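You operate a simulated robot arm through the tools that you are given. There is no shell and no other tool.

You run a simulated robot arm. Do the job below in one go: nothing can be reset, and whatever is moved stays where it is left.

## Task
Roll the cream felt board flat in the cart's felt roller.
Fine: arm down, wind the sled through and back, arm up again; the board stays on the sled; leave the other boards.

It is judged by the outcome, as a careful person would: the job done as asked, and still so three seconds after it is handed in. It fails if anything else is knocked over, pushed out of place, dropped, spilled or broken.

## Robot
A 7-joint arm with a two-finger parallel gripper, fixed in place. Base frame: the origin is at the foot of the arm, x ahead of it, y to its left, z up. Readings come in mm, rad, newtons and seconds.
Its first joint turns from -2.897 to 2.897 rad. Payload 3.43 kg.
The tool frame sits at the grasp point between the pads (the TCP): z along the fingers, y along the line on which they close. The tips reach 34 mm beyond it. The gripper opens to 128 mm. The fingers are 24 mm wide and 12 mm thick; the gripper's body (48 by 130 mm) begins 96 mm behind the TCP.
Orientation is told as [roll, pitch, yaw] about the base's x, y, z axes, in that order, counted from this pose: with the fingers straight down and closing along the base's y, the tool's x points along the base's -x, its y along +y and its z along -z.

## Interface
- The arm moves only by the tool servo_tool. Its argument "motion" is a list of rows, each a list of 3 entries, a list of its own where there are three numbers: the shift along the base's x, y, z in units of 300 mm (1.0 is 300 mm), then the turn, a rotation vector about the base's x, y, z in units of 180 degrees (1.0 is 180 degrees), then the finger opening in mm, from 0 to 128. In form: [[[tx, ty, tz], [ax, ay, az], gripper], ...]. A call has 1 to 20 rows; each row is the pose to reach, as a shift and turn from the pose commanded when the call began. A call with a number of a shift or a turn outside -1 to 1 is refused whole. Rows are played at 5 a second. More than 50 mm and 0.15 rad between two rows, or a gripper value outside its range, and nothing of the call is played. A pose out of reach is approached as far as the arm can. The call stops where the force on the tool passes 40 N (or 10 N more than at its start, if that is more) or the arm is blocked; 0.2 s more then pass. The fingers move at their own pace (about 153 mm/s each) and stop on an object; they squeeze with about 26 N. The grip force told is the motor's: it shows also when the fingers shut on nothing. Time passes only in rows, and 0.2 s behind the last, so rows that repeat a pose let the fingers close. It gives the time, the measured TCP pose, the force on the tool (base axes), the opening and the grip force at its end, in the units of the frame above (readings bear some noise), with the torque about the TCP (base axes, N m) and any sound that the robot's microphone picked up, and new pictures: "show" is both (left out), scene, wrist or none.
- Cameras (640 x 400 px; columns grow to the right, rows downward): "scene" is fixed at [400.5, -499.7, 1365.5]; the picture's right is [0.98, -0.18, 0.00], its down [-0.08, -0.46, -0.88] and it looks along [0.16, 0.87, -0.47] (base axes); focal length 344 px, centre (320, 200). "wrist" rides on the gripper at [76, -11, -160] in the tool frame; the picture's right is [0.15, 0.99, 0.00], its down [-0.88, 0.13, -0.46] and it looks along [-0.45, 0.07, 0.89] (tool axes); focal length 234 px, centre (320, 200).
- point_at(camera, pixels): for up to 12 pixels [column, row] of the newest picture of that camera ("zoom" is the newest enlarged one), the place [x, y, z] in the base frame of the surface seen there, good to about 3 mm. It takes no simulated time.
- close_up(camera, box): a new picture of the part [left, top, right, bottom] of that camera's present view, enlarged. It takes no simulated time.
- close_job(): hands the job in; it is judged then, once.

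Open the gripper and draw the arm clear of the work before you hand the job in, unless the task says otherwise.

The tools are called after "Call:" as a command line: name --argument value ..., lists and objects as JSON in quotes. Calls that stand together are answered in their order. servo_tool: Moves the arm, as the interface text tells. Its arguments: {"type":"object","properties":{"motion":{"type":"array"},"show":{"type":"string","enum":["both","scene","wrist","none"]}},"required":["motion"]} The other tools are called the same way: point_at (camera, pixels) gives the place of the surface under pixels of a picture; close_up (camera, box) takes an enlarged picture of a part of a camera's view; close_job () hands the job in.

At the start:

```text
clock: 0.0
tcp_pos: [304.2, 376.4, 955.9]
tool_rot: [0.0, 0.002, 0.0]
ft_force: [0.3, 0.3, 0.6]
wrist_torque: [0.01, 0.0, -0.03]
finger_gap: 128.1
grasp_force: 0.1
```

scene: 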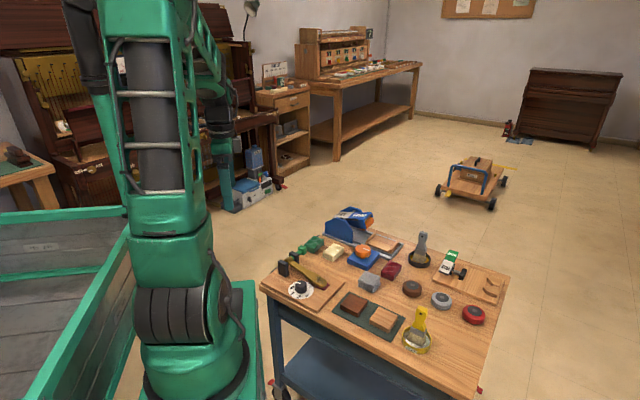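
wrist: 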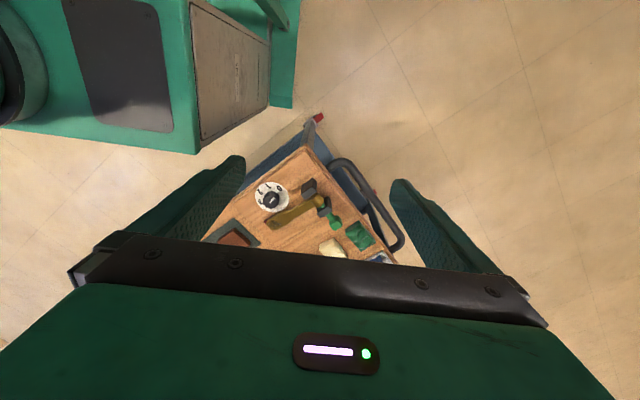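

I see the cart with many items around pixels (260-510, 205-390). I'll take close-ups of the cart to find the felt roller and the cream board.

Call:
close_up --camera "scene" --box '[250, 190, 410, 290]'

Call:
close_up --camera "scene" --box '[360, 210, 520, 310]'

Call:
close_up --camera "scene" --box '[310, 270, 470, 370]'

```text
4.00 times, centred on (330, 240) of scene
```

zoom: 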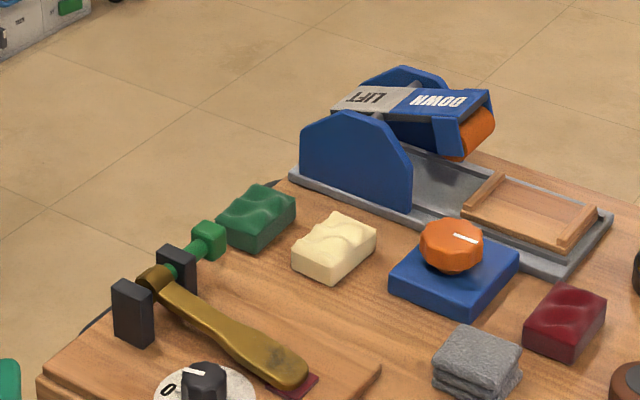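

```text
4.00 times, centred on (440, 260) of scene
```

zoom: 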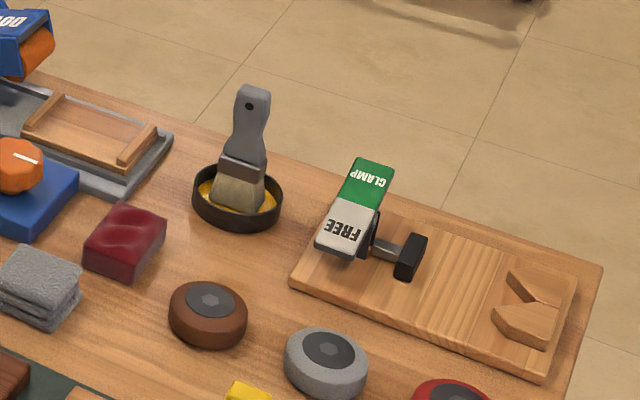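

```text
4.00 times, centred on (390, 320) of scene
```

zoom: 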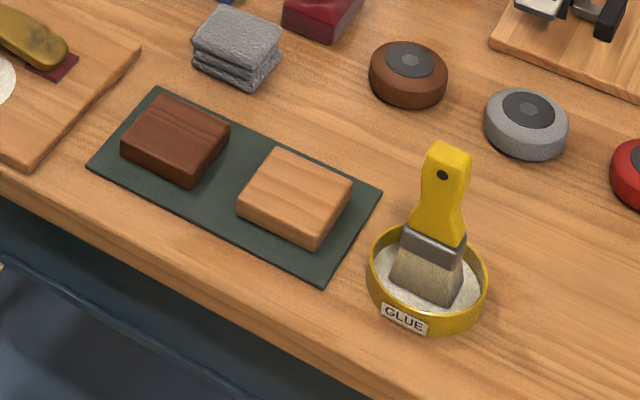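

The felt roller is at the upper-left of the cart: sled at about (382, 243), rocker LIFT/DOWN at about (352, 215), orange winding knob at (363, 251), and the cream board at (333, 253). I'll take a fresh enlarged view so I can measure.

Call:
close_up --camera "scene" --box '[300, 200, 412, 270]'

```text
5.71 times, centred on (356, 235) of scene
```

zoom: 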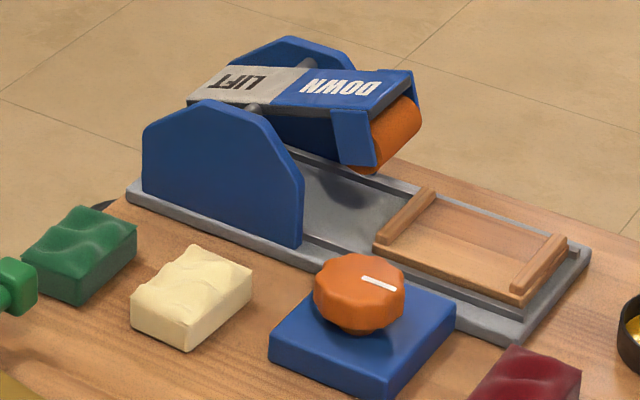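

The zoom shows every piece clearly. I'll measure points on the cream board, sled, rocker and knob.

Call:
point_at --camera "zoom" --pixels '[[193, 250], [132, 300], [185, 345], [252, 280], [190, 285], [185, 350], [120, 340], [255, 295], [215, 310], [133, 325]]'

Call:
point_at --camera "zoom" --pixels '[[420, 195], [380, 240], [525, 290], [560, 245], [405, 215], [540, 265], [470, 240], [435, 265], [500, 215], [525, 335], [585, 255], [140, 190]]'

Call:
point_at --camera "zoom" --pixels '[[220, 68], [192, 98], [310, 70], [280, 102], [410, 72], [375, 108], [240, 82], [340, 86], [395, 135], [360, 270], [360, 320], [380, 282]]'

Call:
point_at --camera "zoom" --pixels '[[275, 340], [385, 375], [450, 305], [318, 280], [402, 285], [365, 278], [396, 290], [205, 105], [280, 45], [300, 240], [150, 130], [340, 60]]'

```text
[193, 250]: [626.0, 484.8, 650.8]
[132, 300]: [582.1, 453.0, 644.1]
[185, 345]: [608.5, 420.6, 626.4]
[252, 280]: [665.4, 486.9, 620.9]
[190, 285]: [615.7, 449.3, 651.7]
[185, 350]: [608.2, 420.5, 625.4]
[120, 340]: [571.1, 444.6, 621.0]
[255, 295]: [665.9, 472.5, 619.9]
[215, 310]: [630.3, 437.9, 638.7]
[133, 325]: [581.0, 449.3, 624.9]
```

```text
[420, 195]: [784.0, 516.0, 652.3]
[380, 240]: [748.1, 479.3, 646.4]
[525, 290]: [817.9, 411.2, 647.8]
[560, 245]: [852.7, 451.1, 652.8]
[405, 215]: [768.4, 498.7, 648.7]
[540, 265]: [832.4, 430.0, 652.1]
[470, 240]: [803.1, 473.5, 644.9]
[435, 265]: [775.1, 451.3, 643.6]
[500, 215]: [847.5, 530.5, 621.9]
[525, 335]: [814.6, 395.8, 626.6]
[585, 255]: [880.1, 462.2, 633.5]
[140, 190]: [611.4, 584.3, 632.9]
```

```text
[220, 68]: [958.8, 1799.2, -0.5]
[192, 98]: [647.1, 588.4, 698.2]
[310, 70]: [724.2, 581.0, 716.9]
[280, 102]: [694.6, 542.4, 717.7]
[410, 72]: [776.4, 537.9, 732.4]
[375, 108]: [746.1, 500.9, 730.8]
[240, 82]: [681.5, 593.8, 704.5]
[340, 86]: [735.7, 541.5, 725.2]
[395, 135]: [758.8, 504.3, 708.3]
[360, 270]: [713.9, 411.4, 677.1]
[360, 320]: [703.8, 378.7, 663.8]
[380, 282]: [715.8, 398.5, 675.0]
```

```text
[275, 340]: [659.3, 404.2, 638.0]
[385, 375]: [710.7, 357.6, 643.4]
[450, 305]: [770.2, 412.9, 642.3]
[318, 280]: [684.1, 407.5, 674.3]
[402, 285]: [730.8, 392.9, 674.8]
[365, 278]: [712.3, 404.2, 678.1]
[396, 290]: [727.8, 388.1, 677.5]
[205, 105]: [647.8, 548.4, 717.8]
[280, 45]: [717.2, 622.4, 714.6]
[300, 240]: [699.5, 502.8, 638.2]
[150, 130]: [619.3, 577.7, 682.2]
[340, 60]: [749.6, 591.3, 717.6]
```

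The roller's long axis runs at about -43° in the base frame, the sled is near (800, 463) and the cream board near (622, 452). I'll move the gripper above the area, staying high, to get a wrist view.

Call:
servo_tool --motion '[[[0.12, 0.03, 0], [0, 0, 0], 128], [[0.24, 0.06, 0], [0, 0, 0], 128], [[0.36, 0.09, 0], [0, 0, 0], 128], [[0.48, 0.12, 0], [0, 0, 0], 128], [[0.6, 0.15, 0], [0, 0, 0], 128], [[0.72, 0.18, -0.05], [0, 0, 0], 128], [[0.85, 0.21, -0.1], [0, 0, 0], 128], [[0.85, 0.21, -0.1], [0, 0, 0], 128]]'

```text
clock: 1.8
tcp_pos: [544.3, 441.8, 929.5]
tool_rot: [-0.001, -0.012, -0.001]
ft_force: [-0.3, -0.4, 1.6]
wrist_torque: [-0.01, -0.03, 0.02]
finger_gap: 127.7
grasp_force: 0.0
```

scene: 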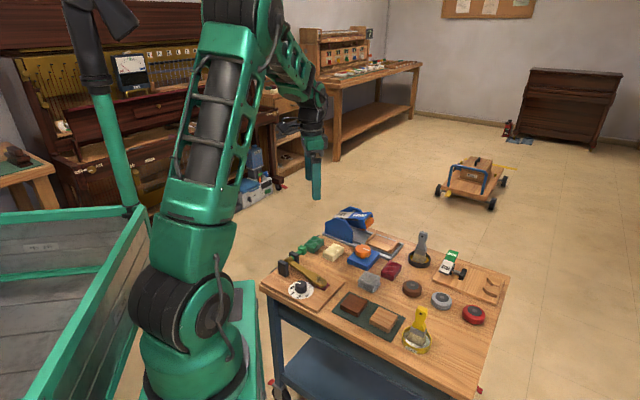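
wrist: 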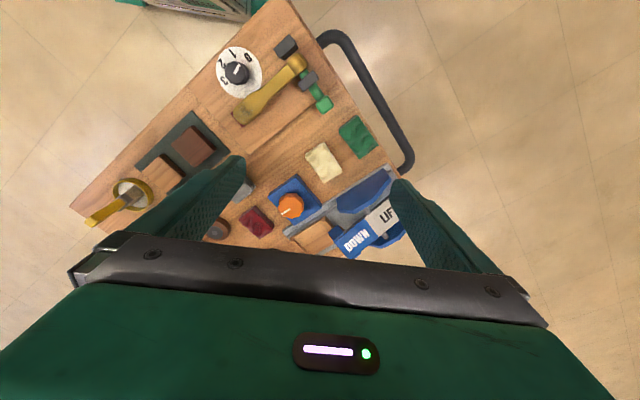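

The wrist view shows the cream board at (323,161), the knob at (291,205), and the rocker at (368,230). I'll enlarge this region and measure the cream board.

Call:
close_up --camera "wrist" --box '[240, 110, 400, 210]'

Call:
close_up --camera "wrist" --box '[250, 165, 410, 265]'

```text
4.00 times, centred on (320, 160) of wrist
```

zoom: 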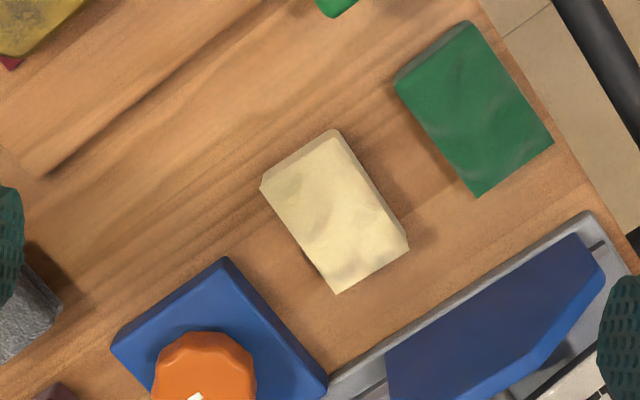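

```text
4.00 times, centred on (330, 215) of wrist
```

zoom: 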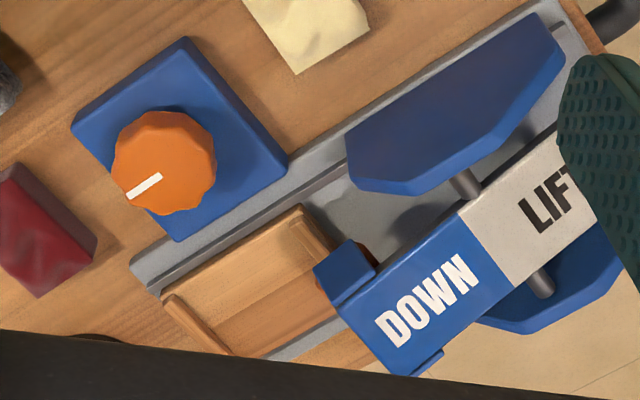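

I'll go back to the first enlarged view to measure the cream board's corners.

Call:
close_up --camera "wrist" --box '[290, 130, 354, 190]'

```text
6.67 times, centred on (322, 160) of wrist
```

zoom: 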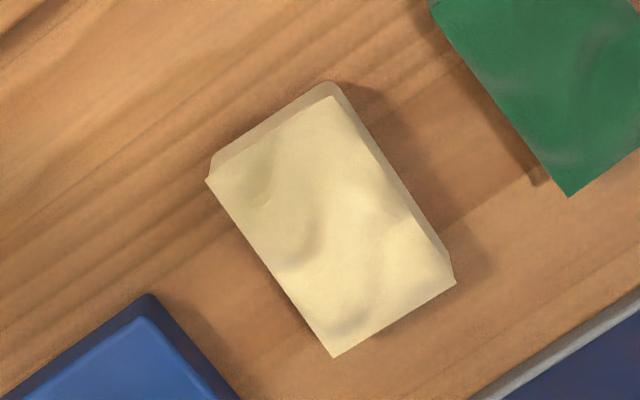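

The board's top corners show clearly. I'll measure those plus the table around it.

Call:
point_at --camera "zoom" --pixels '[[211, 182], [333, 100], [443, 280], [334, 352], [325, 220], [270, 230], [400, 210], [205, 160], [180, 260], [480, 260], [300, 330], [140, 310]]'

```text
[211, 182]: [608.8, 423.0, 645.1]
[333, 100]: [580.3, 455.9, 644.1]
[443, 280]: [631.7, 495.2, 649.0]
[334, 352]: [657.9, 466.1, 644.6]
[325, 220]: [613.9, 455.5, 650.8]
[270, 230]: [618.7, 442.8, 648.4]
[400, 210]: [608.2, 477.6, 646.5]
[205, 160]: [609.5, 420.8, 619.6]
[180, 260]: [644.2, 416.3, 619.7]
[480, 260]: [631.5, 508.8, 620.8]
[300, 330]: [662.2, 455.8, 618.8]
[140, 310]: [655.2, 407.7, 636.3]
```

The cream board is about 64 x 42 x 27 mm, centred near (620, 460), with its long axis at about 39°. Next I move over the roller to measure the sled, rocker and knob from above.

Call:
servo_tool --motion '[[[0.12, 0.02, 0], [0, 0, 0], 128], [[0.24, 0.04, 0], [0, 0, 0], 128], [[0.36, 0.06, 0], [0, 0, 0], 128], [[0.48, 0.08, 0], [0, 0, 0], 128], [[0.54, 0.1, 0], [0, 0, 0], 128], [[0.54, 0.1, 0], [0, 0, 0], 128], [[0.54, 0.1, 0], [0, 0, 0], 128]]'

```text
clock: 3.4
tcp_pos: [709.7, 470.1, 928.6]
tool_rot: [0.0, -0.011, 0.002]
ft_force: [-0.6, 0.2, 0.7]
wrist_torque: [0.02, 0.02, 0.01]
finger_gap: 128.0
grasp_force: 0.1
```

scene: 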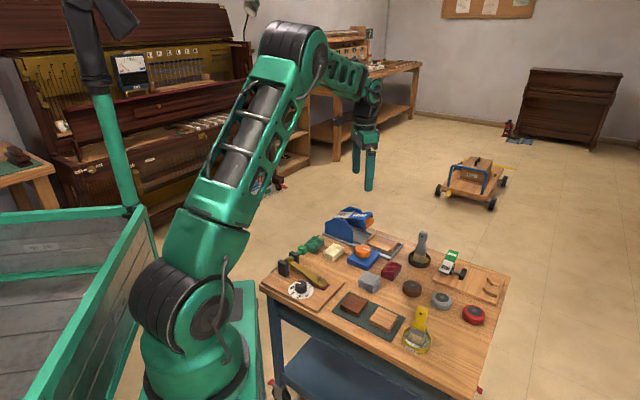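
wrist: 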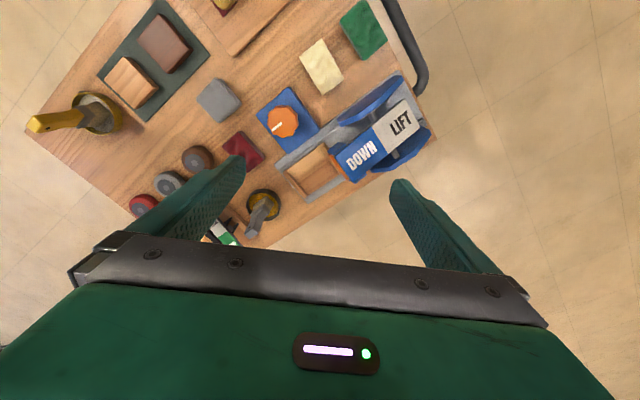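

Now the roller is fully visible around (340,140). I'll enlarge it for measurement.

Call:
close_up --camera "wrist" --box '[250, 70, 442, 190]'

Call:
close_up --camera "wrist" --box '[270, 130, 366, 190]'

```text
3.33 times, centred on (346, 130) of wrist
```

zoom: 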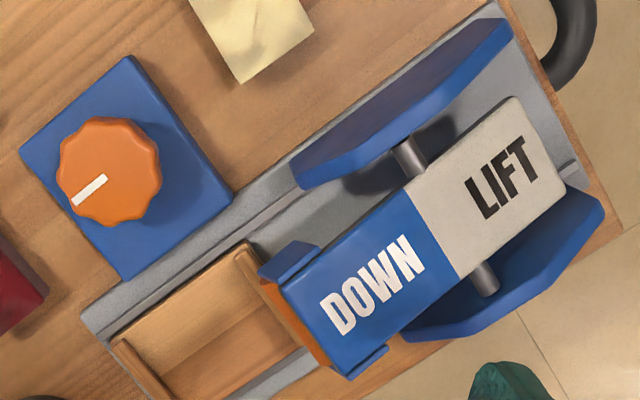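

```text
6.67 times, centred on (318, 160) of wrist
```

zoom: 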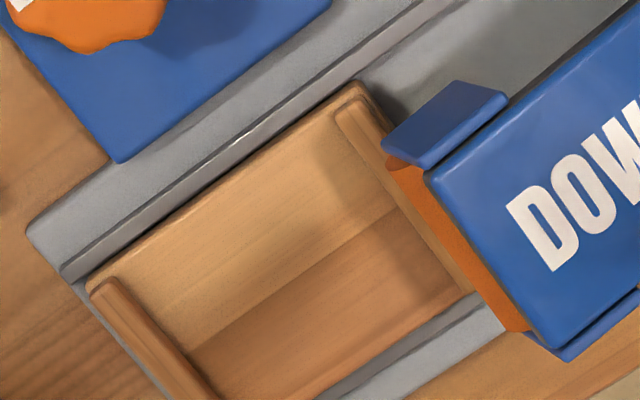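

I'll measure sled features in this zoom: bars, floor, tray rail.

Call:
point_at --camera "zoom" --pixels '[[100, 292], [120, 290], [185, 385], [340, 112], [355, 105], [460, 280], [350, 90], [130, 275], [240, 220], [300, 290], [150, 210], [460, 320]]'

Call:
point_at --camera "zoom" --pixels '[[90, 285], [210, 395], [370, 85], [380, 195], [240, 340], [450, 50], [60, 235], [115, 160], [400, 170], [520, 325], [430, 175], [545, 345]]'

```text
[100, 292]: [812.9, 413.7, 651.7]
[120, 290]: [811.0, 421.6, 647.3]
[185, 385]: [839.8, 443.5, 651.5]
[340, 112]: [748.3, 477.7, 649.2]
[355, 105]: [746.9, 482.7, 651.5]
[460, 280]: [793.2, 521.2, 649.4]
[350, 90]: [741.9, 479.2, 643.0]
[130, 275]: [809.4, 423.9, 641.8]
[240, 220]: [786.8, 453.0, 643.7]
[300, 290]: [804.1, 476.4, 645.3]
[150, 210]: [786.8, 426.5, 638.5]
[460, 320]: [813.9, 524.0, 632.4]
```

```text
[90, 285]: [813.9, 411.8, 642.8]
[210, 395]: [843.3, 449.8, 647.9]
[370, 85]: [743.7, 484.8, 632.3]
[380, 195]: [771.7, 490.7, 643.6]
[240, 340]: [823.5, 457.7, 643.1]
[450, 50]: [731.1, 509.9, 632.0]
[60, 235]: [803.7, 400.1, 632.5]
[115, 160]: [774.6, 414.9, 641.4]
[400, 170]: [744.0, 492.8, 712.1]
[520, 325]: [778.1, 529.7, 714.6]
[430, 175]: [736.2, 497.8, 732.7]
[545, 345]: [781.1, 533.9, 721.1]
```

Sled floor is z≈644, bar tops z≈651, sled centred near (799, 467) with axis about -45°. Next I measure the knob and rocker in an enlarged view.

Call:
close_up --camera "wrist" --box '[250, 70, 442, 190]'

Call:
point_at --camera "zoom" --pixels '[[110, 170], [60, 170], [160, 175], [113, 122], [110, 222], [78, 200], [103, 180], [20, 150], [125, 60], [230, 200], [122, 278], [200, 160]]'

Call:
point_at --camera "zoom" --pixels '[[285, 290], [350, 370], [415, 195], [460, 275], [515, 100], [562, 185], [370, 285], [490, 190], [335, 315], [530, 150], [405, 155], [485, 280]]'

Call:
point_at --camera "zoom" --pixels '[[295, 160], [300, 185], [510, 40], [600, 205], [410, 335], [265, 275], [380, 355], [240, 215], [90, 310], [270, 370], [570, 170], [480, 10]]'

```text
3.33 times, centred on (346, 130) of wrist
```

zoom: 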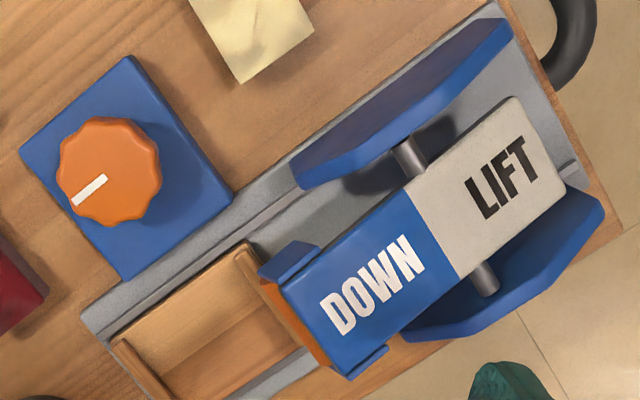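

```text
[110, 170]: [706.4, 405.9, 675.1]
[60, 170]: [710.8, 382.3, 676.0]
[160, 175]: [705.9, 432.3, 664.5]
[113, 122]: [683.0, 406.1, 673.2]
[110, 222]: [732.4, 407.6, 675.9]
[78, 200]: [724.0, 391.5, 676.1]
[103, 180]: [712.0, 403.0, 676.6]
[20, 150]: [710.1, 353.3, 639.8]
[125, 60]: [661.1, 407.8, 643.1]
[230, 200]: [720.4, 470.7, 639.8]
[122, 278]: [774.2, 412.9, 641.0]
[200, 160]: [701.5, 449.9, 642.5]
```

```text
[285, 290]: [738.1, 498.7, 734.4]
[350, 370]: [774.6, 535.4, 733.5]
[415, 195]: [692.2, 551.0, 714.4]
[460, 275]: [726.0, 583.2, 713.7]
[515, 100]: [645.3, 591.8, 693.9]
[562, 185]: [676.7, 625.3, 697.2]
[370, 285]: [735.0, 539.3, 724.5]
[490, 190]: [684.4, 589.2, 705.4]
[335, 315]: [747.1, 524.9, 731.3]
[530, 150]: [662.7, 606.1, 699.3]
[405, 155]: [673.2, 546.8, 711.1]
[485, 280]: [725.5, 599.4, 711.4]
```

```text
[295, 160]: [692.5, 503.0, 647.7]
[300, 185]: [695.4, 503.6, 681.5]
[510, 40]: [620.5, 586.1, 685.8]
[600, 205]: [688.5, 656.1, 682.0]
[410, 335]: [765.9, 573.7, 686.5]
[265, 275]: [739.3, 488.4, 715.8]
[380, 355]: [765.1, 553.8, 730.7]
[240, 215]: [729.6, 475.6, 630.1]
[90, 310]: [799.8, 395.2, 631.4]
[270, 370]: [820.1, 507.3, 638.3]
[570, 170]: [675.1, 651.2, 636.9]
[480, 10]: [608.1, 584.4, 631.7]
```

Knob centre is about (707, 407) with top z≈676. The DOWN end is near (749, 523, 731) and LIFT near (662, 606, 699). Now I move above the cream board, turn the gripper about +40° and narrow the opening to 68 mm.

Call:
servo_tool --motion '[[[-0.06, -0.005, -0.1], [0, 0, 0.037], 100], [[-0.12, -0.01, -0.2], [0, 0, 0.074], 80], [[-0.18, -0.016, -0.3], [0, 0, 0.111], 70], [[-0.24, -0.022, -0.4], [0, 0, 0.148], 70], [[-0.3, -0.028, -0.5], [0, 0, 0.185], 70], [[-0.338, -0.031, -0.6], [0, 0, 0.222], 70], [[-0.338, -0.031, -0.6], [0, 0, 0.222], 70], [[-0.338, -0.031, -0.6], [0, 0, 0.222], 70], [[-0.338, -0.031, -0.6], [0, 0, 0.222], 70]]'

```text
clock: 5.4
tcp_pos: [607.5, 461.6, 749.5]
tool_rot: [0.001, -0.012, 0.698]
ft_force: [0.1, 0.6, -0.1]
wrist_torque: [0.0, 0.01, 0.03]
finger_gap: 70.1
grasp_force: 0.0
```

scene: 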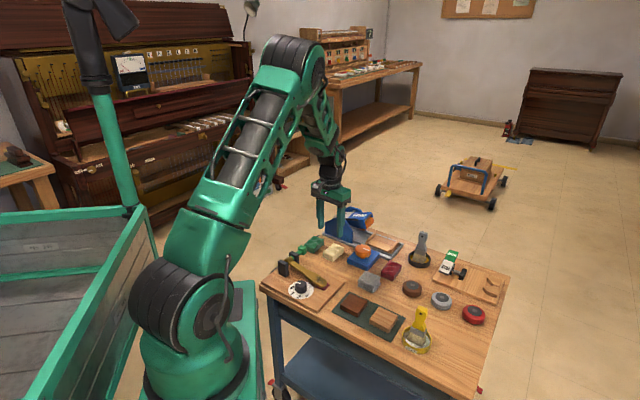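
wrist: 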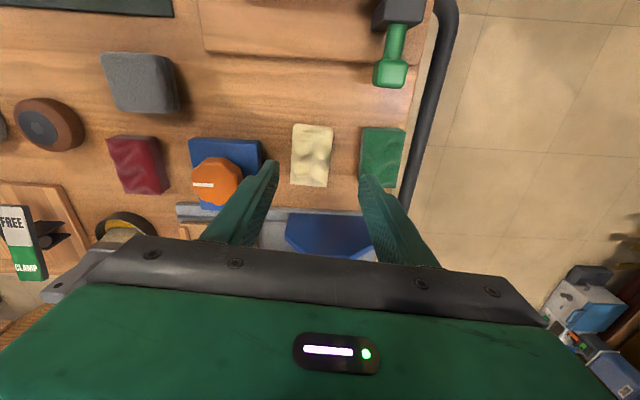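

The gripper is over the board, with the board at (312,155) in the wrist view. There is a steady offset between commanded and measured poses, so I'll re-measure the board from here to align accurately.

Call:
close_up --camera "wrist" --box '[272, 115, 368, 195]'

Call:
point_at --camera "wrist" --pixels '[[294, 124], [333, 126], [329, 187], [291, 184], [312, 155], [268, 163], [375, 182], [365, 128], [404, 128], [361, 185], [350, 155], [280, 150]]'

```text
5.00 times, centred on (320, 155) of wrist
```

zoom: 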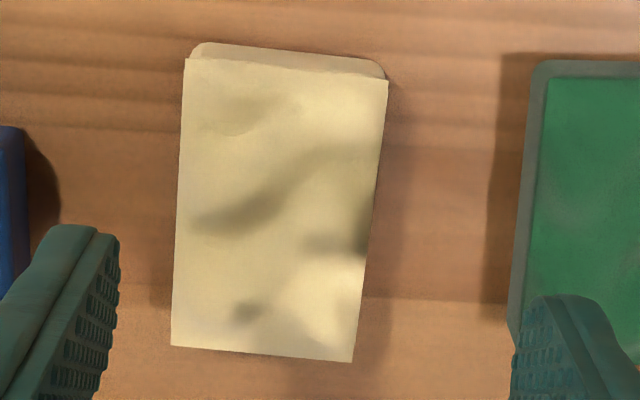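

```text
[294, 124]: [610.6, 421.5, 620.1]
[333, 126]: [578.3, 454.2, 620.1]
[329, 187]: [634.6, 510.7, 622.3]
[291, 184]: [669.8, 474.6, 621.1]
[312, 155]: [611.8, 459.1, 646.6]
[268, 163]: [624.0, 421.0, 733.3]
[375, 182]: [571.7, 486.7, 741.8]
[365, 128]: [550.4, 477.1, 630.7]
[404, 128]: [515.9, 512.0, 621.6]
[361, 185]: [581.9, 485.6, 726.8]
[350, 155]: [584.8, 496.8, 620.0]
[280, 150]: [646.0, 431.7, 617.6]
```

The measured TCP agrees with the fingertips seen in the picture. I'll measure the board's top corners in this zoom.

Call:
point_at --camera "zoom" --pixels '[[190, 66], [382, 86], [348, 355], [176, 340], [280, 210], [280, 130], [260, 300], [200, 210], [350, 210], [540, 80], [520, 300], [510, 230]]'

```text
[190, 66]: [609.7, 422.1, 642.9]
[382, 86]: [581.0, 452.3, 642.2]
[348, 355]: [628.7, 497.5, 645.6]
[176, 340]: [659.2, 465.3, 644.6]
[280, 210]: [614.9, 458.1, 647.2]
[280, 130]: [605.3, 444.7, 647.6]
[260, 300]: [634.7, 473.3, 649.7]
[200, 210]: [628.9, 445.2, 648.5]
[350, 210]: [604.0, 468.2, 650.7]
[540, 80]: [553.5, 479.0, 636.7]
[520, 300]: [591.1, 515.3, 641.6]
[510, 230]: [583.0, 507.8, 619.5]
```

Board centre (619.7, 459.3), angle about 42°. I'll shift +12 mm in x, turn 2° more, narrow to 62 mm, and descend so the tips end about 5 mm above the cart top.

Call:
servo_tool --motion '[[[0.0407, -0.0077, -0.03], [0, 0, 0.0111], 62], [[0.0407, -0.0077, -0.08], [0, 0, 0.0111], 62], [[0.0407, -0.0077, -0.13], [0, 0, 0.0111], 62], [[0.0407, -0.0077, -0.17], [0, 0, 0.0111], 62], [[0.0407, -0.0077, -0.17], [0, 0, 0.0111], 62], [[0.0407, -0.0077, -0.17], [0, 0, 0.0111], 62]]' --show "wrist"

```text
clock: 6.8
tcp_pos: [619.7, 459.3, 698.5]
tool_rot: [0.003, -0.013, 0.734]
ft_force: [-0.5, 0.0, -0.3]
wrist_torque: [0.03, -0.04, 0.01]
finger_gap: 62.2
grasp_force: 0.1
```

wrist: 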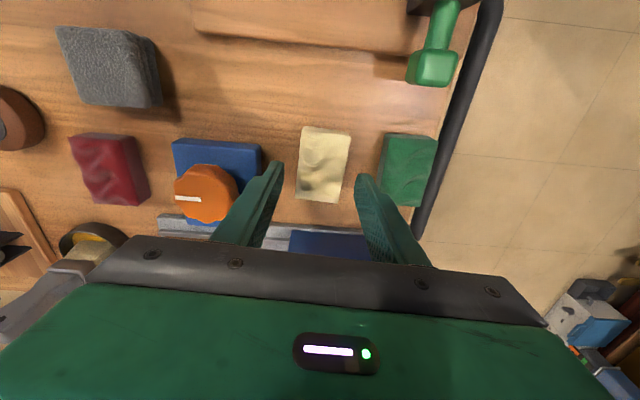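

The board is now centred between the fingers at (323,165). I'll descend the last 39 mm and close on it.

Call:
servo_tool --motion '[[[0, 0, -0.05], [0, 0, 0], 62], [[0, 0, -0.1], [0, 0, 0], 62], [[0, 0, -0.13], [0, 0, 0], 62], [[0, 0, -0.13], [0, 0, 0], 62], [[0, 0, -0.13], [0, 0, 0], 62]]' --show "wrist"

```text
clock: 8.0
tcp_pos: [619.6, 457.0, 659.1]
tool_rot: [0.002, -0.012, 0.734]
ft_force: [-0.2, 0.1, -0.2]
wrist_torque: [-0.02, -0.02, -0.02]
finger_gap: 62.1
grasp_force: 0.1
```

wrist: 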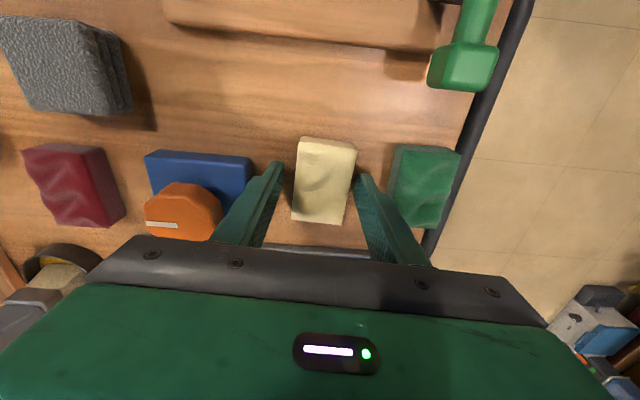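

The fingers straddle the board with clearance on both sides. I close the grip.

Call:
servo_tool --motion '[[[0, 0, 0], [0, 0, 0], 30], [[0, 0, 0], [0, 0, 0], 30], [[0, 0, 0], [0, 0, 0], 30], [[0, 0, 0], [0, 0, 0], 30]]' --show "wrist"

```text
clock: 9.0
tcp_pos: [620.1, 457.5, 658.2]
tool_rot: [0.001, -0.012, 0.734]
ft_force: [0.7, 0.1, 0.6]
wrist_torque: [0.03, -0.01, 0.01]
finger_gap: 44.9
grasp_force: 25.7
```

wrist: 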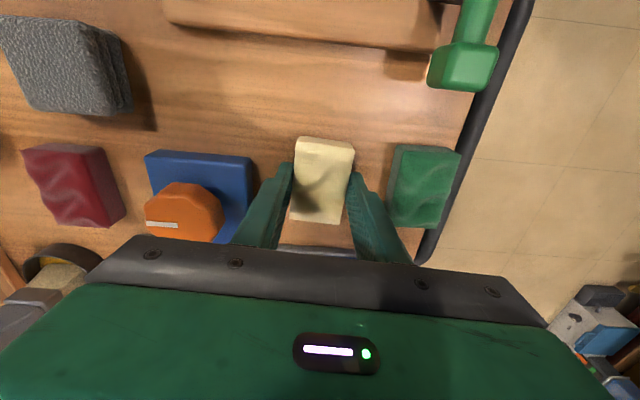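

The board is gripped at 44.9 mm with 25.7 N. I'll lift it to z≈800, then carry it over the sled while turning -87° so its long side lines up with the sled.

Call:
servo_tool --motion '[[[0, 0, 0.08], [0, 0, 0], 30], [[0, 0, 0.2], [0, 0, 0], 30], [[0, 0, 0.33], [0, 0, 0], 30], [[0, 0, 0.47], [0, 0, 0], 30], [[0.05, 0.003, 0.47], [0, 0, -0.04], 30], [[0.1, 0.006, 0.47], [0, 0, -0.08], 30], [[0.15, 0.009, 0.47], [0, 0, -0.12], 30], [[0.2, 0.012, 0.47], [0, 0, -0.16], 30], [[0.25, 0.015, 0.47], [0, 0, -0.2], 30], [[0.3, 0.018, 0.47], [0, 0, -0.24], 30], [[0.35, 0.021, 0.47], [0, 0, -0.28], 30], [[0.4, 0.024, 0.47], [0, 0, -0.32], 30], [[0.45, 0.027, 0.47], [0, 0, -0.36], 30], [[0.5, 0.03, 0.47], [0, 0, -0.4], 30], [[0.55, 0.03, 0.47], [0, 0, -0.44], 30], [[0.597, 0.03, 0.47], [0, 0, -0.4836], 30], [[0.597, 0.03, 0.47], [0, 0, -0.4836], 30], [[0.597, 0.03, 0.47], [0, 0, -0.4836], 30]]'

```text
clock: 12.8
tcp_pos: [798.9, 467.6, 801.6]
tool_rot: [0.001, -0.012, -0.786]
ft_force: [0.2, -0.5, -0.5]
wrist_torque: [-0.05, 0.02, -0.02]
finger_gap: 44.7
grasp_force: 26.2
```

scene: 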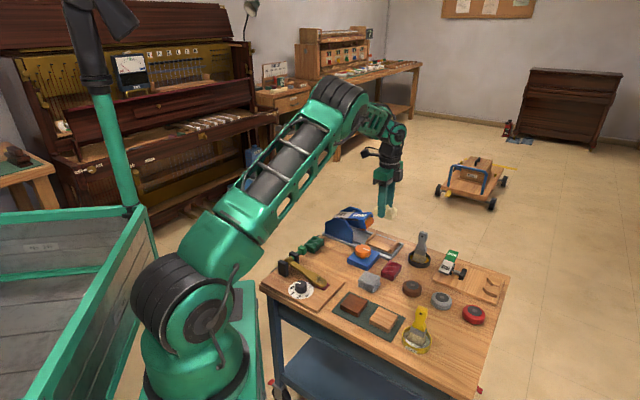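
wrist: 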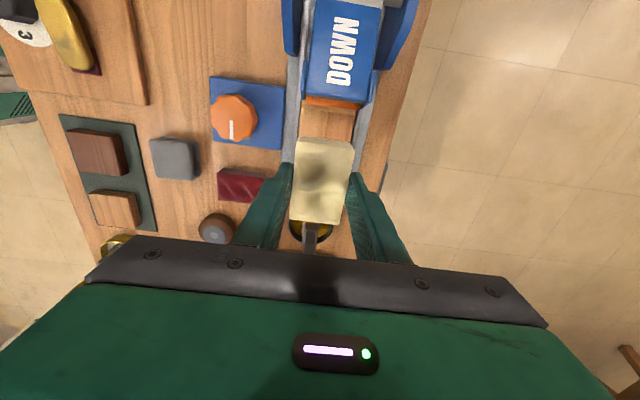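

The board is above the sled and well aligned. Before lowering, I check the nearby brush-pot (scene (421,245)) and the sled edges visible under the board for clearance.

Call:
point_at --camera "scene" --pixels '[[423, 235], [420, 248], [418, 262], [409, 255], [431, 262], [397, 246], [403, 250], [388, 236], [376, 252]]'

Call:
close_up --camera "wrist" --box '[256, 90, 384, 240]'

Call:
close_up --camera "scene" --box '[340, 190, 452, 270]'

```text
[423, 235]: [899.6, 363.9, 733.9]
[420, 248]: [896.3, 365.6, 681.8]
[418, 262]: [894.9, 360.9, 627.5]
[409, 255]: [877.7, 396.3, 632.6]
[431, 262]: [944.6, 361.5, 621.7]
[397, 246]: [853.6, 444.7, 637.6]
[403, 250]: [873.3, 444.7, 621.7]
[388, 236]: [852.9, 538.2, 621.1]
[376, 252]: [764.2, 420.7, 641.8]
```

```text
2.67 times, centred on (320, 165) of wrist
```

zoom: 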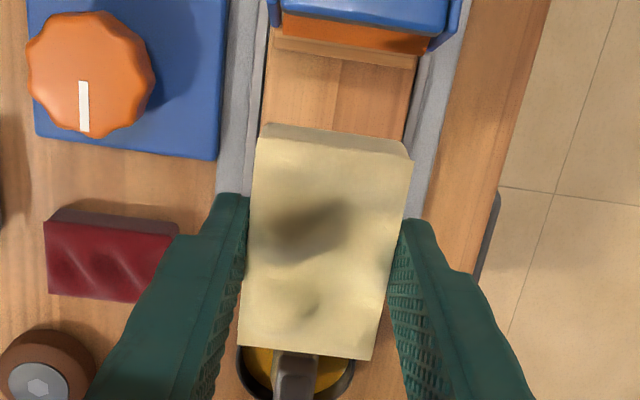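

```text
5.00 times, centred on (396, 230) of scene
```

zoom: 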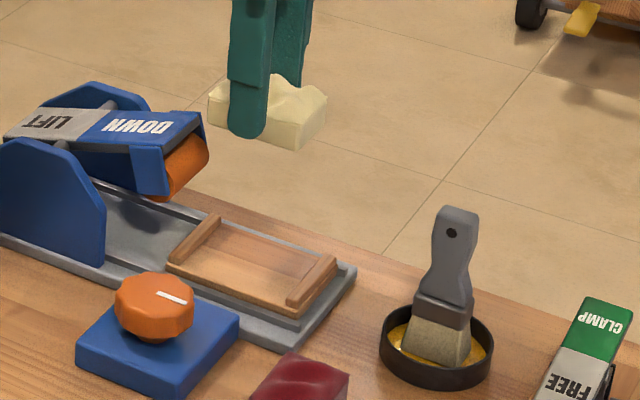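

Clearances are fine. The scene zoom gives a clean view of the empty sled, so I'll measure its bars and edges again for centring.

Call:
point_at --camera "zoom" --pixels '[[215, 218], [222, 228], [170, 262], [182, 268], [332, 257], [320, 262], [290, 297], [285, 290], [253, 258], [200, 250], [297, 318], [338, 268]]'

```text
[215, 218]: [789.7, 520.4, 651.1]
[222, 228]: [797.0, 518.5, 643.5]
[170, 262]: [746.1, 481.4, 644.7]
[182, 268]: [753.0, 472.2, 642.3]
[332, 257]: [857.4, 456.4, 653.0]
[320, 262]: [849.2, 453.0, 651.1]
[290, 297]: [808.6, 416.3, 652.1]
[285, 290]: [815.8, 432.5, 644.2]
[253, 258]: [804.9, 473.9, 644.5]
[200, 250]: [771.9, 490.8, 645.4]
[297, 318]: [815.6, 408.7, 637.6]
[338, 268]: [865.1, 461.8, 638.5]
```

Sled centre works out at about (801, 469), and the board bottom hangs 38.5 mm below the TCP. I'll centre it and lower it to just above the sled floor.

Call:
servo_tool --motion '[[[0.0043, 0.0073, -0.06], [0, 0, 0], 30], [[0.0043, 0.0073, -0.14], [0, 0, 0], 30], [[0.0043, 0.0073, -0.22], [0, 0, 0], 30], [[0.0043, 0.0073, -0.29], [0, 0, 0], 30], [[0.0043, 0.0073, -0.34], [0, 0, 0], 30], [[0.0043, 0.0073, -0.37], [0, 0, 0], 30], [[0.0043, 0.0073, -0.37], [0, 0, 0], 30], [[0.0043, 0.0073, -0.37], [0, 0, 0], 30]]'

```text
clock: 14.6
tcp_pos: [799.8, 470.4, 689.9]
tool_rot: [0.001, -0.011, -0.787]
ft_force: [-0.1, 0.5, -0.5]
wrist_torque: [0.01, 0.0, 0.03]
finger_gap: 44.6
grasp_force: 25.4
```

scene: 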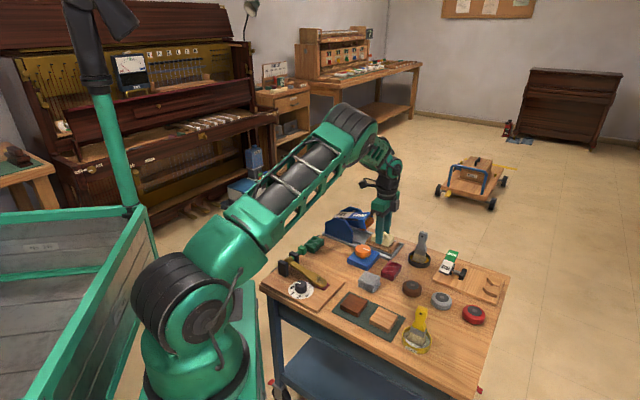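
wrist: 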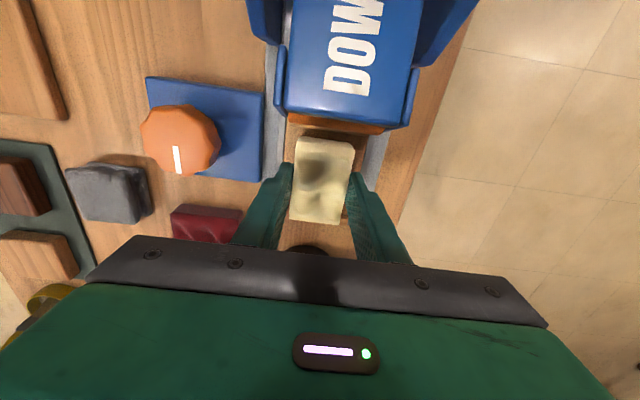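

I enlarge the scene to check the board sits between the sled bars before setting it down.

Call:
close_up --camera "scene" --box '[340, 210, 436, 270]'

Call:
close_up --camera "wrist" --box '[256, 100, 384, 240]'

```text
6.67 times, centred on (388, 240) of scene
```

zoom: 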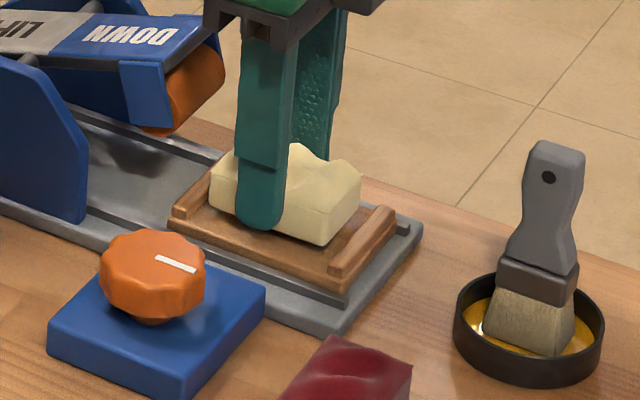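

```text
2.86 times, centred on (320, 170) of wrist
```

zoom: 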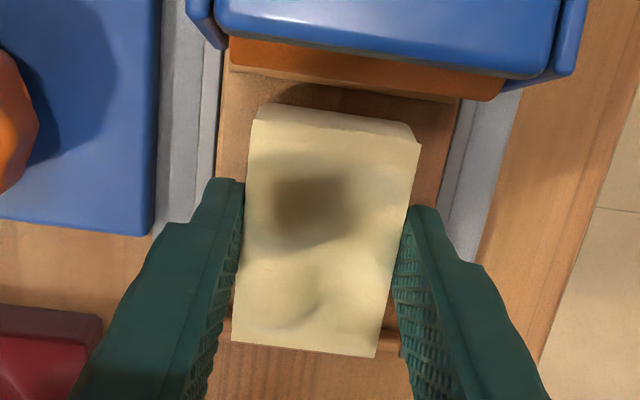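

The board is between the two bars and centred across the sled. I'll lower the last 7 mm gently.

Call:
servo_tool --motion '[[[0, 0, -0.01], [0, 0, 0], 30], [[0, 0, -0.017], [0, 0, 0], 30], [[0, 0, -0.023], [0, 0, 0], 30], [[0, 0, -0.023], [0, 0, 0], 30]]' --show "none"

```text
clock: 15.6
tcp_pos: [800.2, 471.2, 684.0]
tool_rot: [-0.001, -0.012, -0.786]
ft_force: [-0.9, -2.2, 7.0]
wrist_torque: [-0.05, 0.08, 0.0]
finger_gap: 45.0
grasp_force: 26.2
```

Contact is felt (7 N upward), so the board rests on the sled. I open the fingers to 62 mm and hold position.

Call:
servo_tool --motion '[[[0, 0, -0.021], [0, 0, 0], 62], [[0, 0, -0.02], [0, 0, 0], 62], [[0, 0, -0.02], [0, 0, 0], 62]]'

```text
clock: 16.4
tcp_pos: [800.3, 470.6, 677.6]
tool_rot: [0.002, -0.013, -0.787]
ft_force: [1.1, -0.6, 19.9]
wrist_torque: [-0.32, 0.58, 0.11]
finger_gap: 62.2
grasp_force: 0.5
```

scene: 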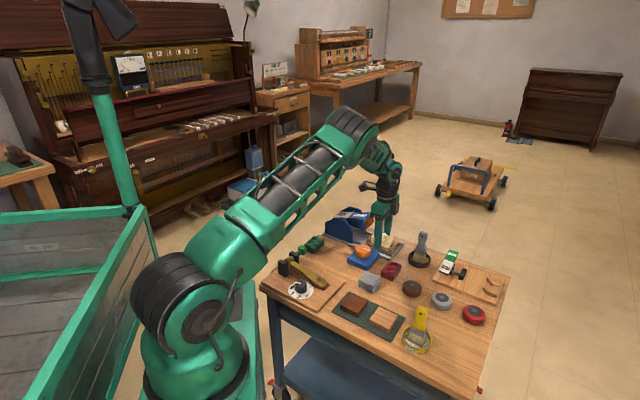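
wrist: 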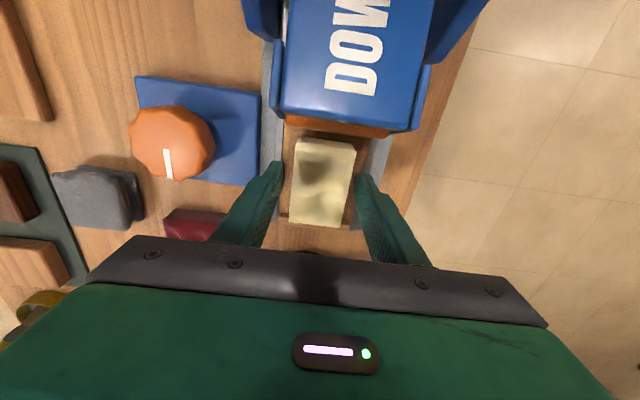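

I accidentally repeated the downward shift relative to the new start, and the tips press lightly (20 N) on the sled floor. I raise straight up at once.

Call:
servo_tool --motion '[[[0, 0, 0.03], [0, 0, 0], 62], [[0, 0, 0.08], [0, 0, 0], 62], [[0, 0, 0.16], [0, 0, 0], 62], [[0, 0, 0.28], [0, 0, 0], 62], [[0, 0, 0.4], [0, 0, 0], 62], [[0, 0, 0.4], [0, 0, 0], 62]]'

Call:
close_up --camera "scene" --box '[340, 210, 436, 270]'

```text
clock: 17.8
tcp_pos: [800.5, 467.5, 797.4]
tool_rot: [-0.002, -0.012, -0.786]
ft_force: [1.0, 0.2, 0.1]
wrist_torque: [0.05, 0.0, 0.03]
finger_gap: 62.1
grasp_force: 0.1
```

scene: 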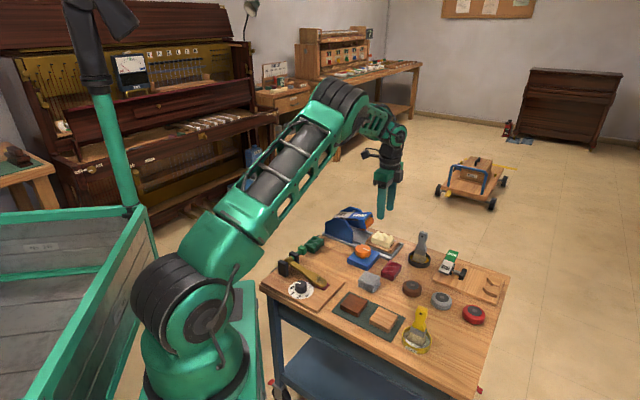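
wrist: 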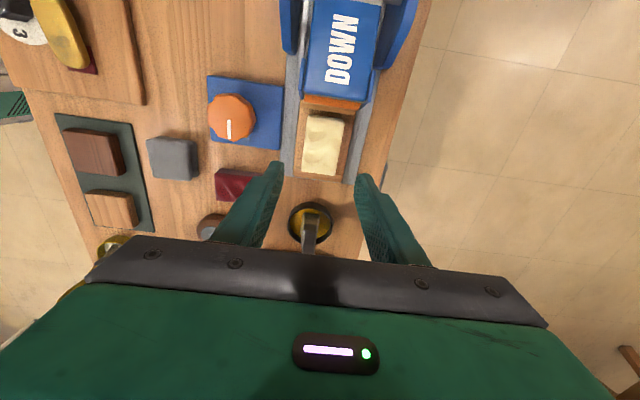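

```text
6.67 times, centred on (388, 240) of scene
```

zoom: 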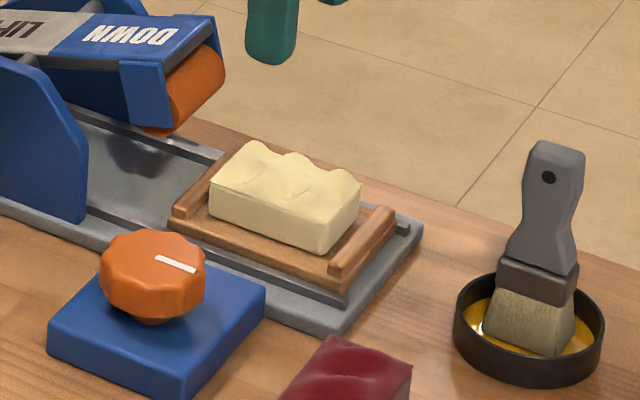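

The board sits on the sled between the bars. A close wrist view checks its centring.

Call:
close_up --camera "wrist" --box '[272, 80, 384, 190]'

```text
3.64 times, centred on (328, 135) of wrist
```

zoom: 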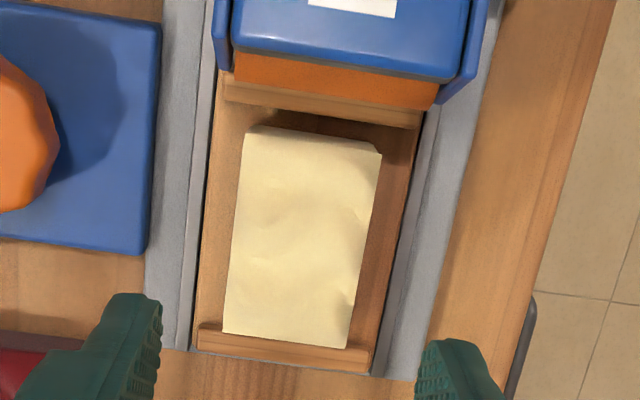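

The board is well placed. Next I close the fingers and move above the DOWN end of the rocker at about (747, 526).

Call:
servo_tool --motion '[[[0, 0, 0.06], [0, 0, 0], 20], [[-0.06, 0.065, 0.08], [0, 0, 0], 0], [[-0.12, 0.13, 0.08], [0, 0, 0], 0], [[-0.18, 0.195, 0.08], [0, 0, 0], 0], [[-0.18, 0.195, 0.0], [0, 0, 0], 0], [[-0.18, 0.195, -0.04], [0, 0, 0], 0], [[-0.18, 0.195, -0.04], [0, 0, 0], 0]]'

Call:
close_up --camera "scene" --box '[310, 190, 406, 250]'

```text
clock: 19.4
tcp_pos: [748.0, 529.0, 785.7]
tool_rot: [-0.001, -0.012, -0.788]
ft_force: [0.5, 0.2, -0.4]
wrist_torque: [-0.05, 0.01, -0.02]
finger_gap: 0.0
grasp_force: 26.2
```

scene: 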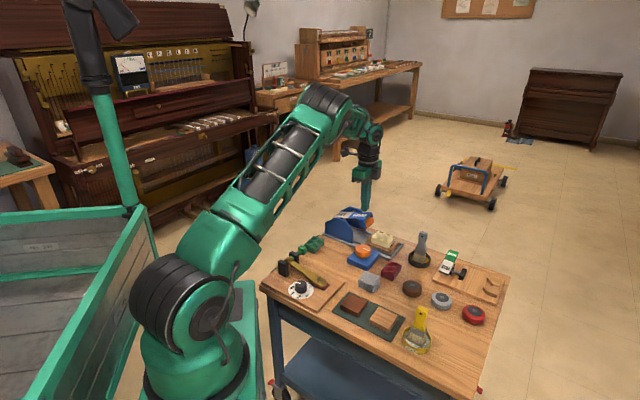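
wrist: 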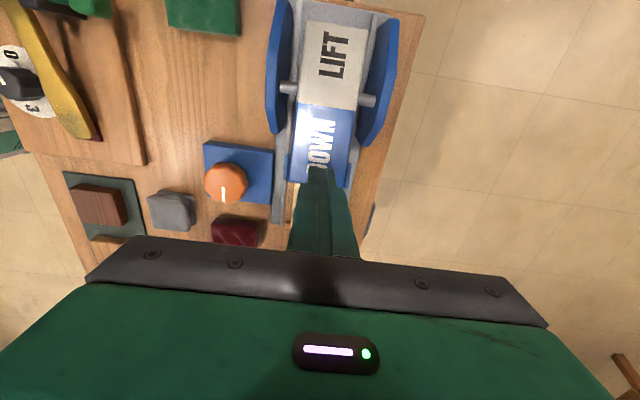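

```text
6.67 times, centred on (358, 220) of scene
```

zoom: 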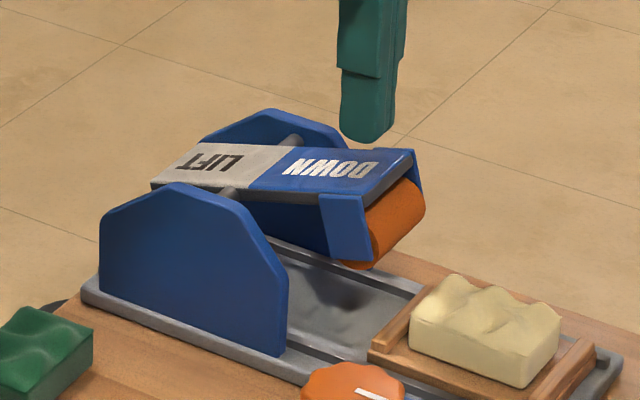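

Tips are about 20 mm above the DOWN pad. I press down slowly, with the force stop as guard.

Call:
servo_tool --motion '[[[-0.005, -0.01, -0.03], [0, 0, 0], 0], [[-0.005, -0.01, -0.055], [0, 0, 0], 0], [[-0.005, -0.01, -0.07], [0, 0, 0], 0], [[-0.005, -0.01, -0.085], [0, 0, 0], 0], [[-0.005, -0.01, -0.1], [0, 0, 0], 0], [[-0.005, -0.01, -0.115], [0, 0, 0], 0], [[-0.005, -0.01, -0.13], [0, 0, 0], 0]]'

Call:
close_up --camera "scene" --box '[310, 190, 406, 250]'

```text
clock: 21.0
tcp_pos: [745.3, 525.6, 746.9]
tool_rot: [0.001, -0.012, -0.787]
ft_force: [0.1, 0.0, 0.1]
wrist_torque: [0.0, 0.02, 0.01]
finger_gap: 0.5
grasp_force: 26.2
```

scene: 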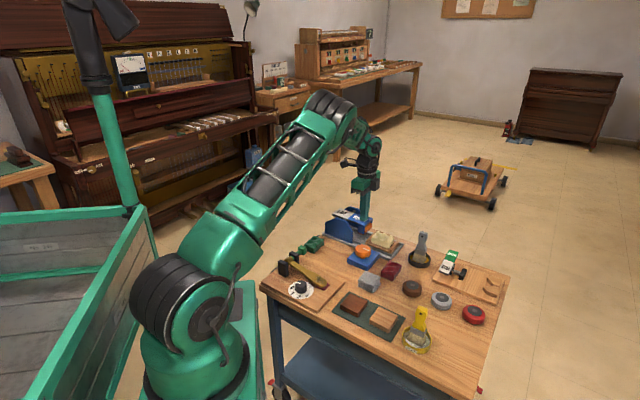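
wrist: 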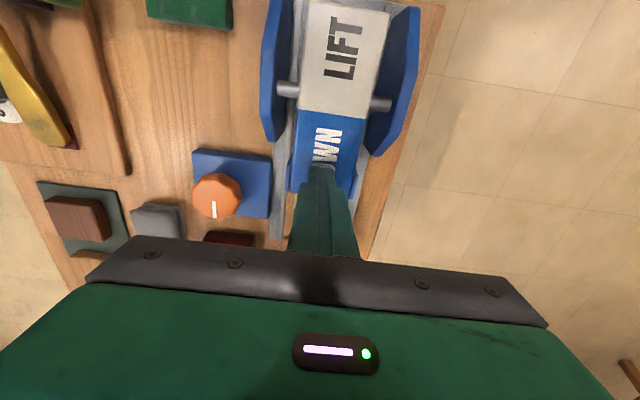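

```text
6.67 times, centred on (358, 220) of scene
```

zoom: 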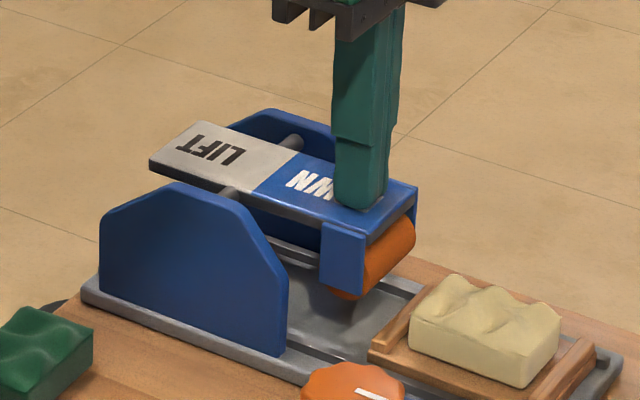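

The rocker is moving; the DOWN end is lower and LIFT is rising. No force remains at the tip, so I continue pressing in small steps.

Call:
servo_tool --motion '[[[0, 0, -0.015], [0, 0, 0], 0], [[0, 0, -0.03], [0, 0, 0], 0], [[0, 0, -0.045], [0, 0, 0], 0], [[0, 0, -0.06], [0, 0, 0], 0], [[0, 0, -0.06], [0, 0, 0], 0]]'

Call:
close_up --camera "scene" --box '[310, 190, 406, 250]'

```text
clock: 21.5
tcp_pos: [737.2, 525.8, 754.4]
tool_rot: [0.011, -0.02, -0.787]
ft_force: [0.6, -0.1, -1.6]
wrist_torque: [0.0, 0.05, -0.04]
finger_gap: 0.2
grasp_force: 25.5
stopped in row 2: the force on the tool passed its limit at 48 N (the readings are from after the stop); the commanded pose is now the measured one
```

scene: 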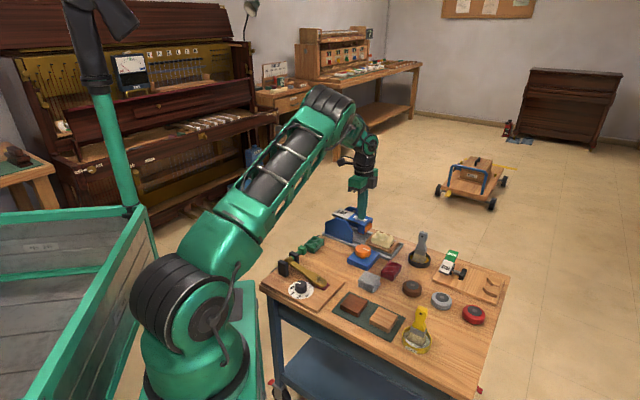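
wrist: 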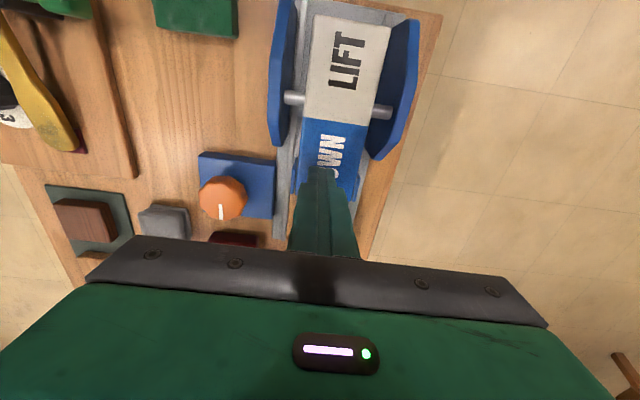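

```text
6.67 times, centred on (358, 220) of scene
```

zoom: 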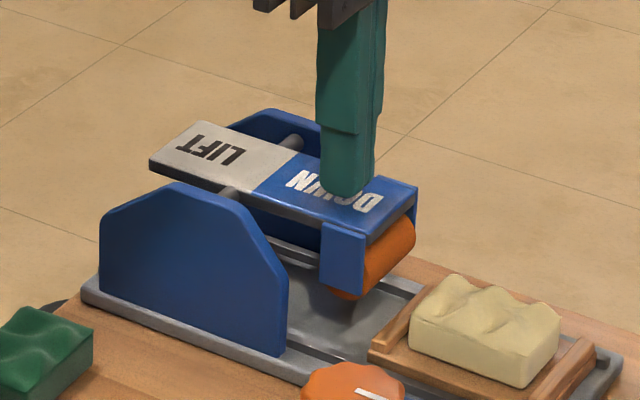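

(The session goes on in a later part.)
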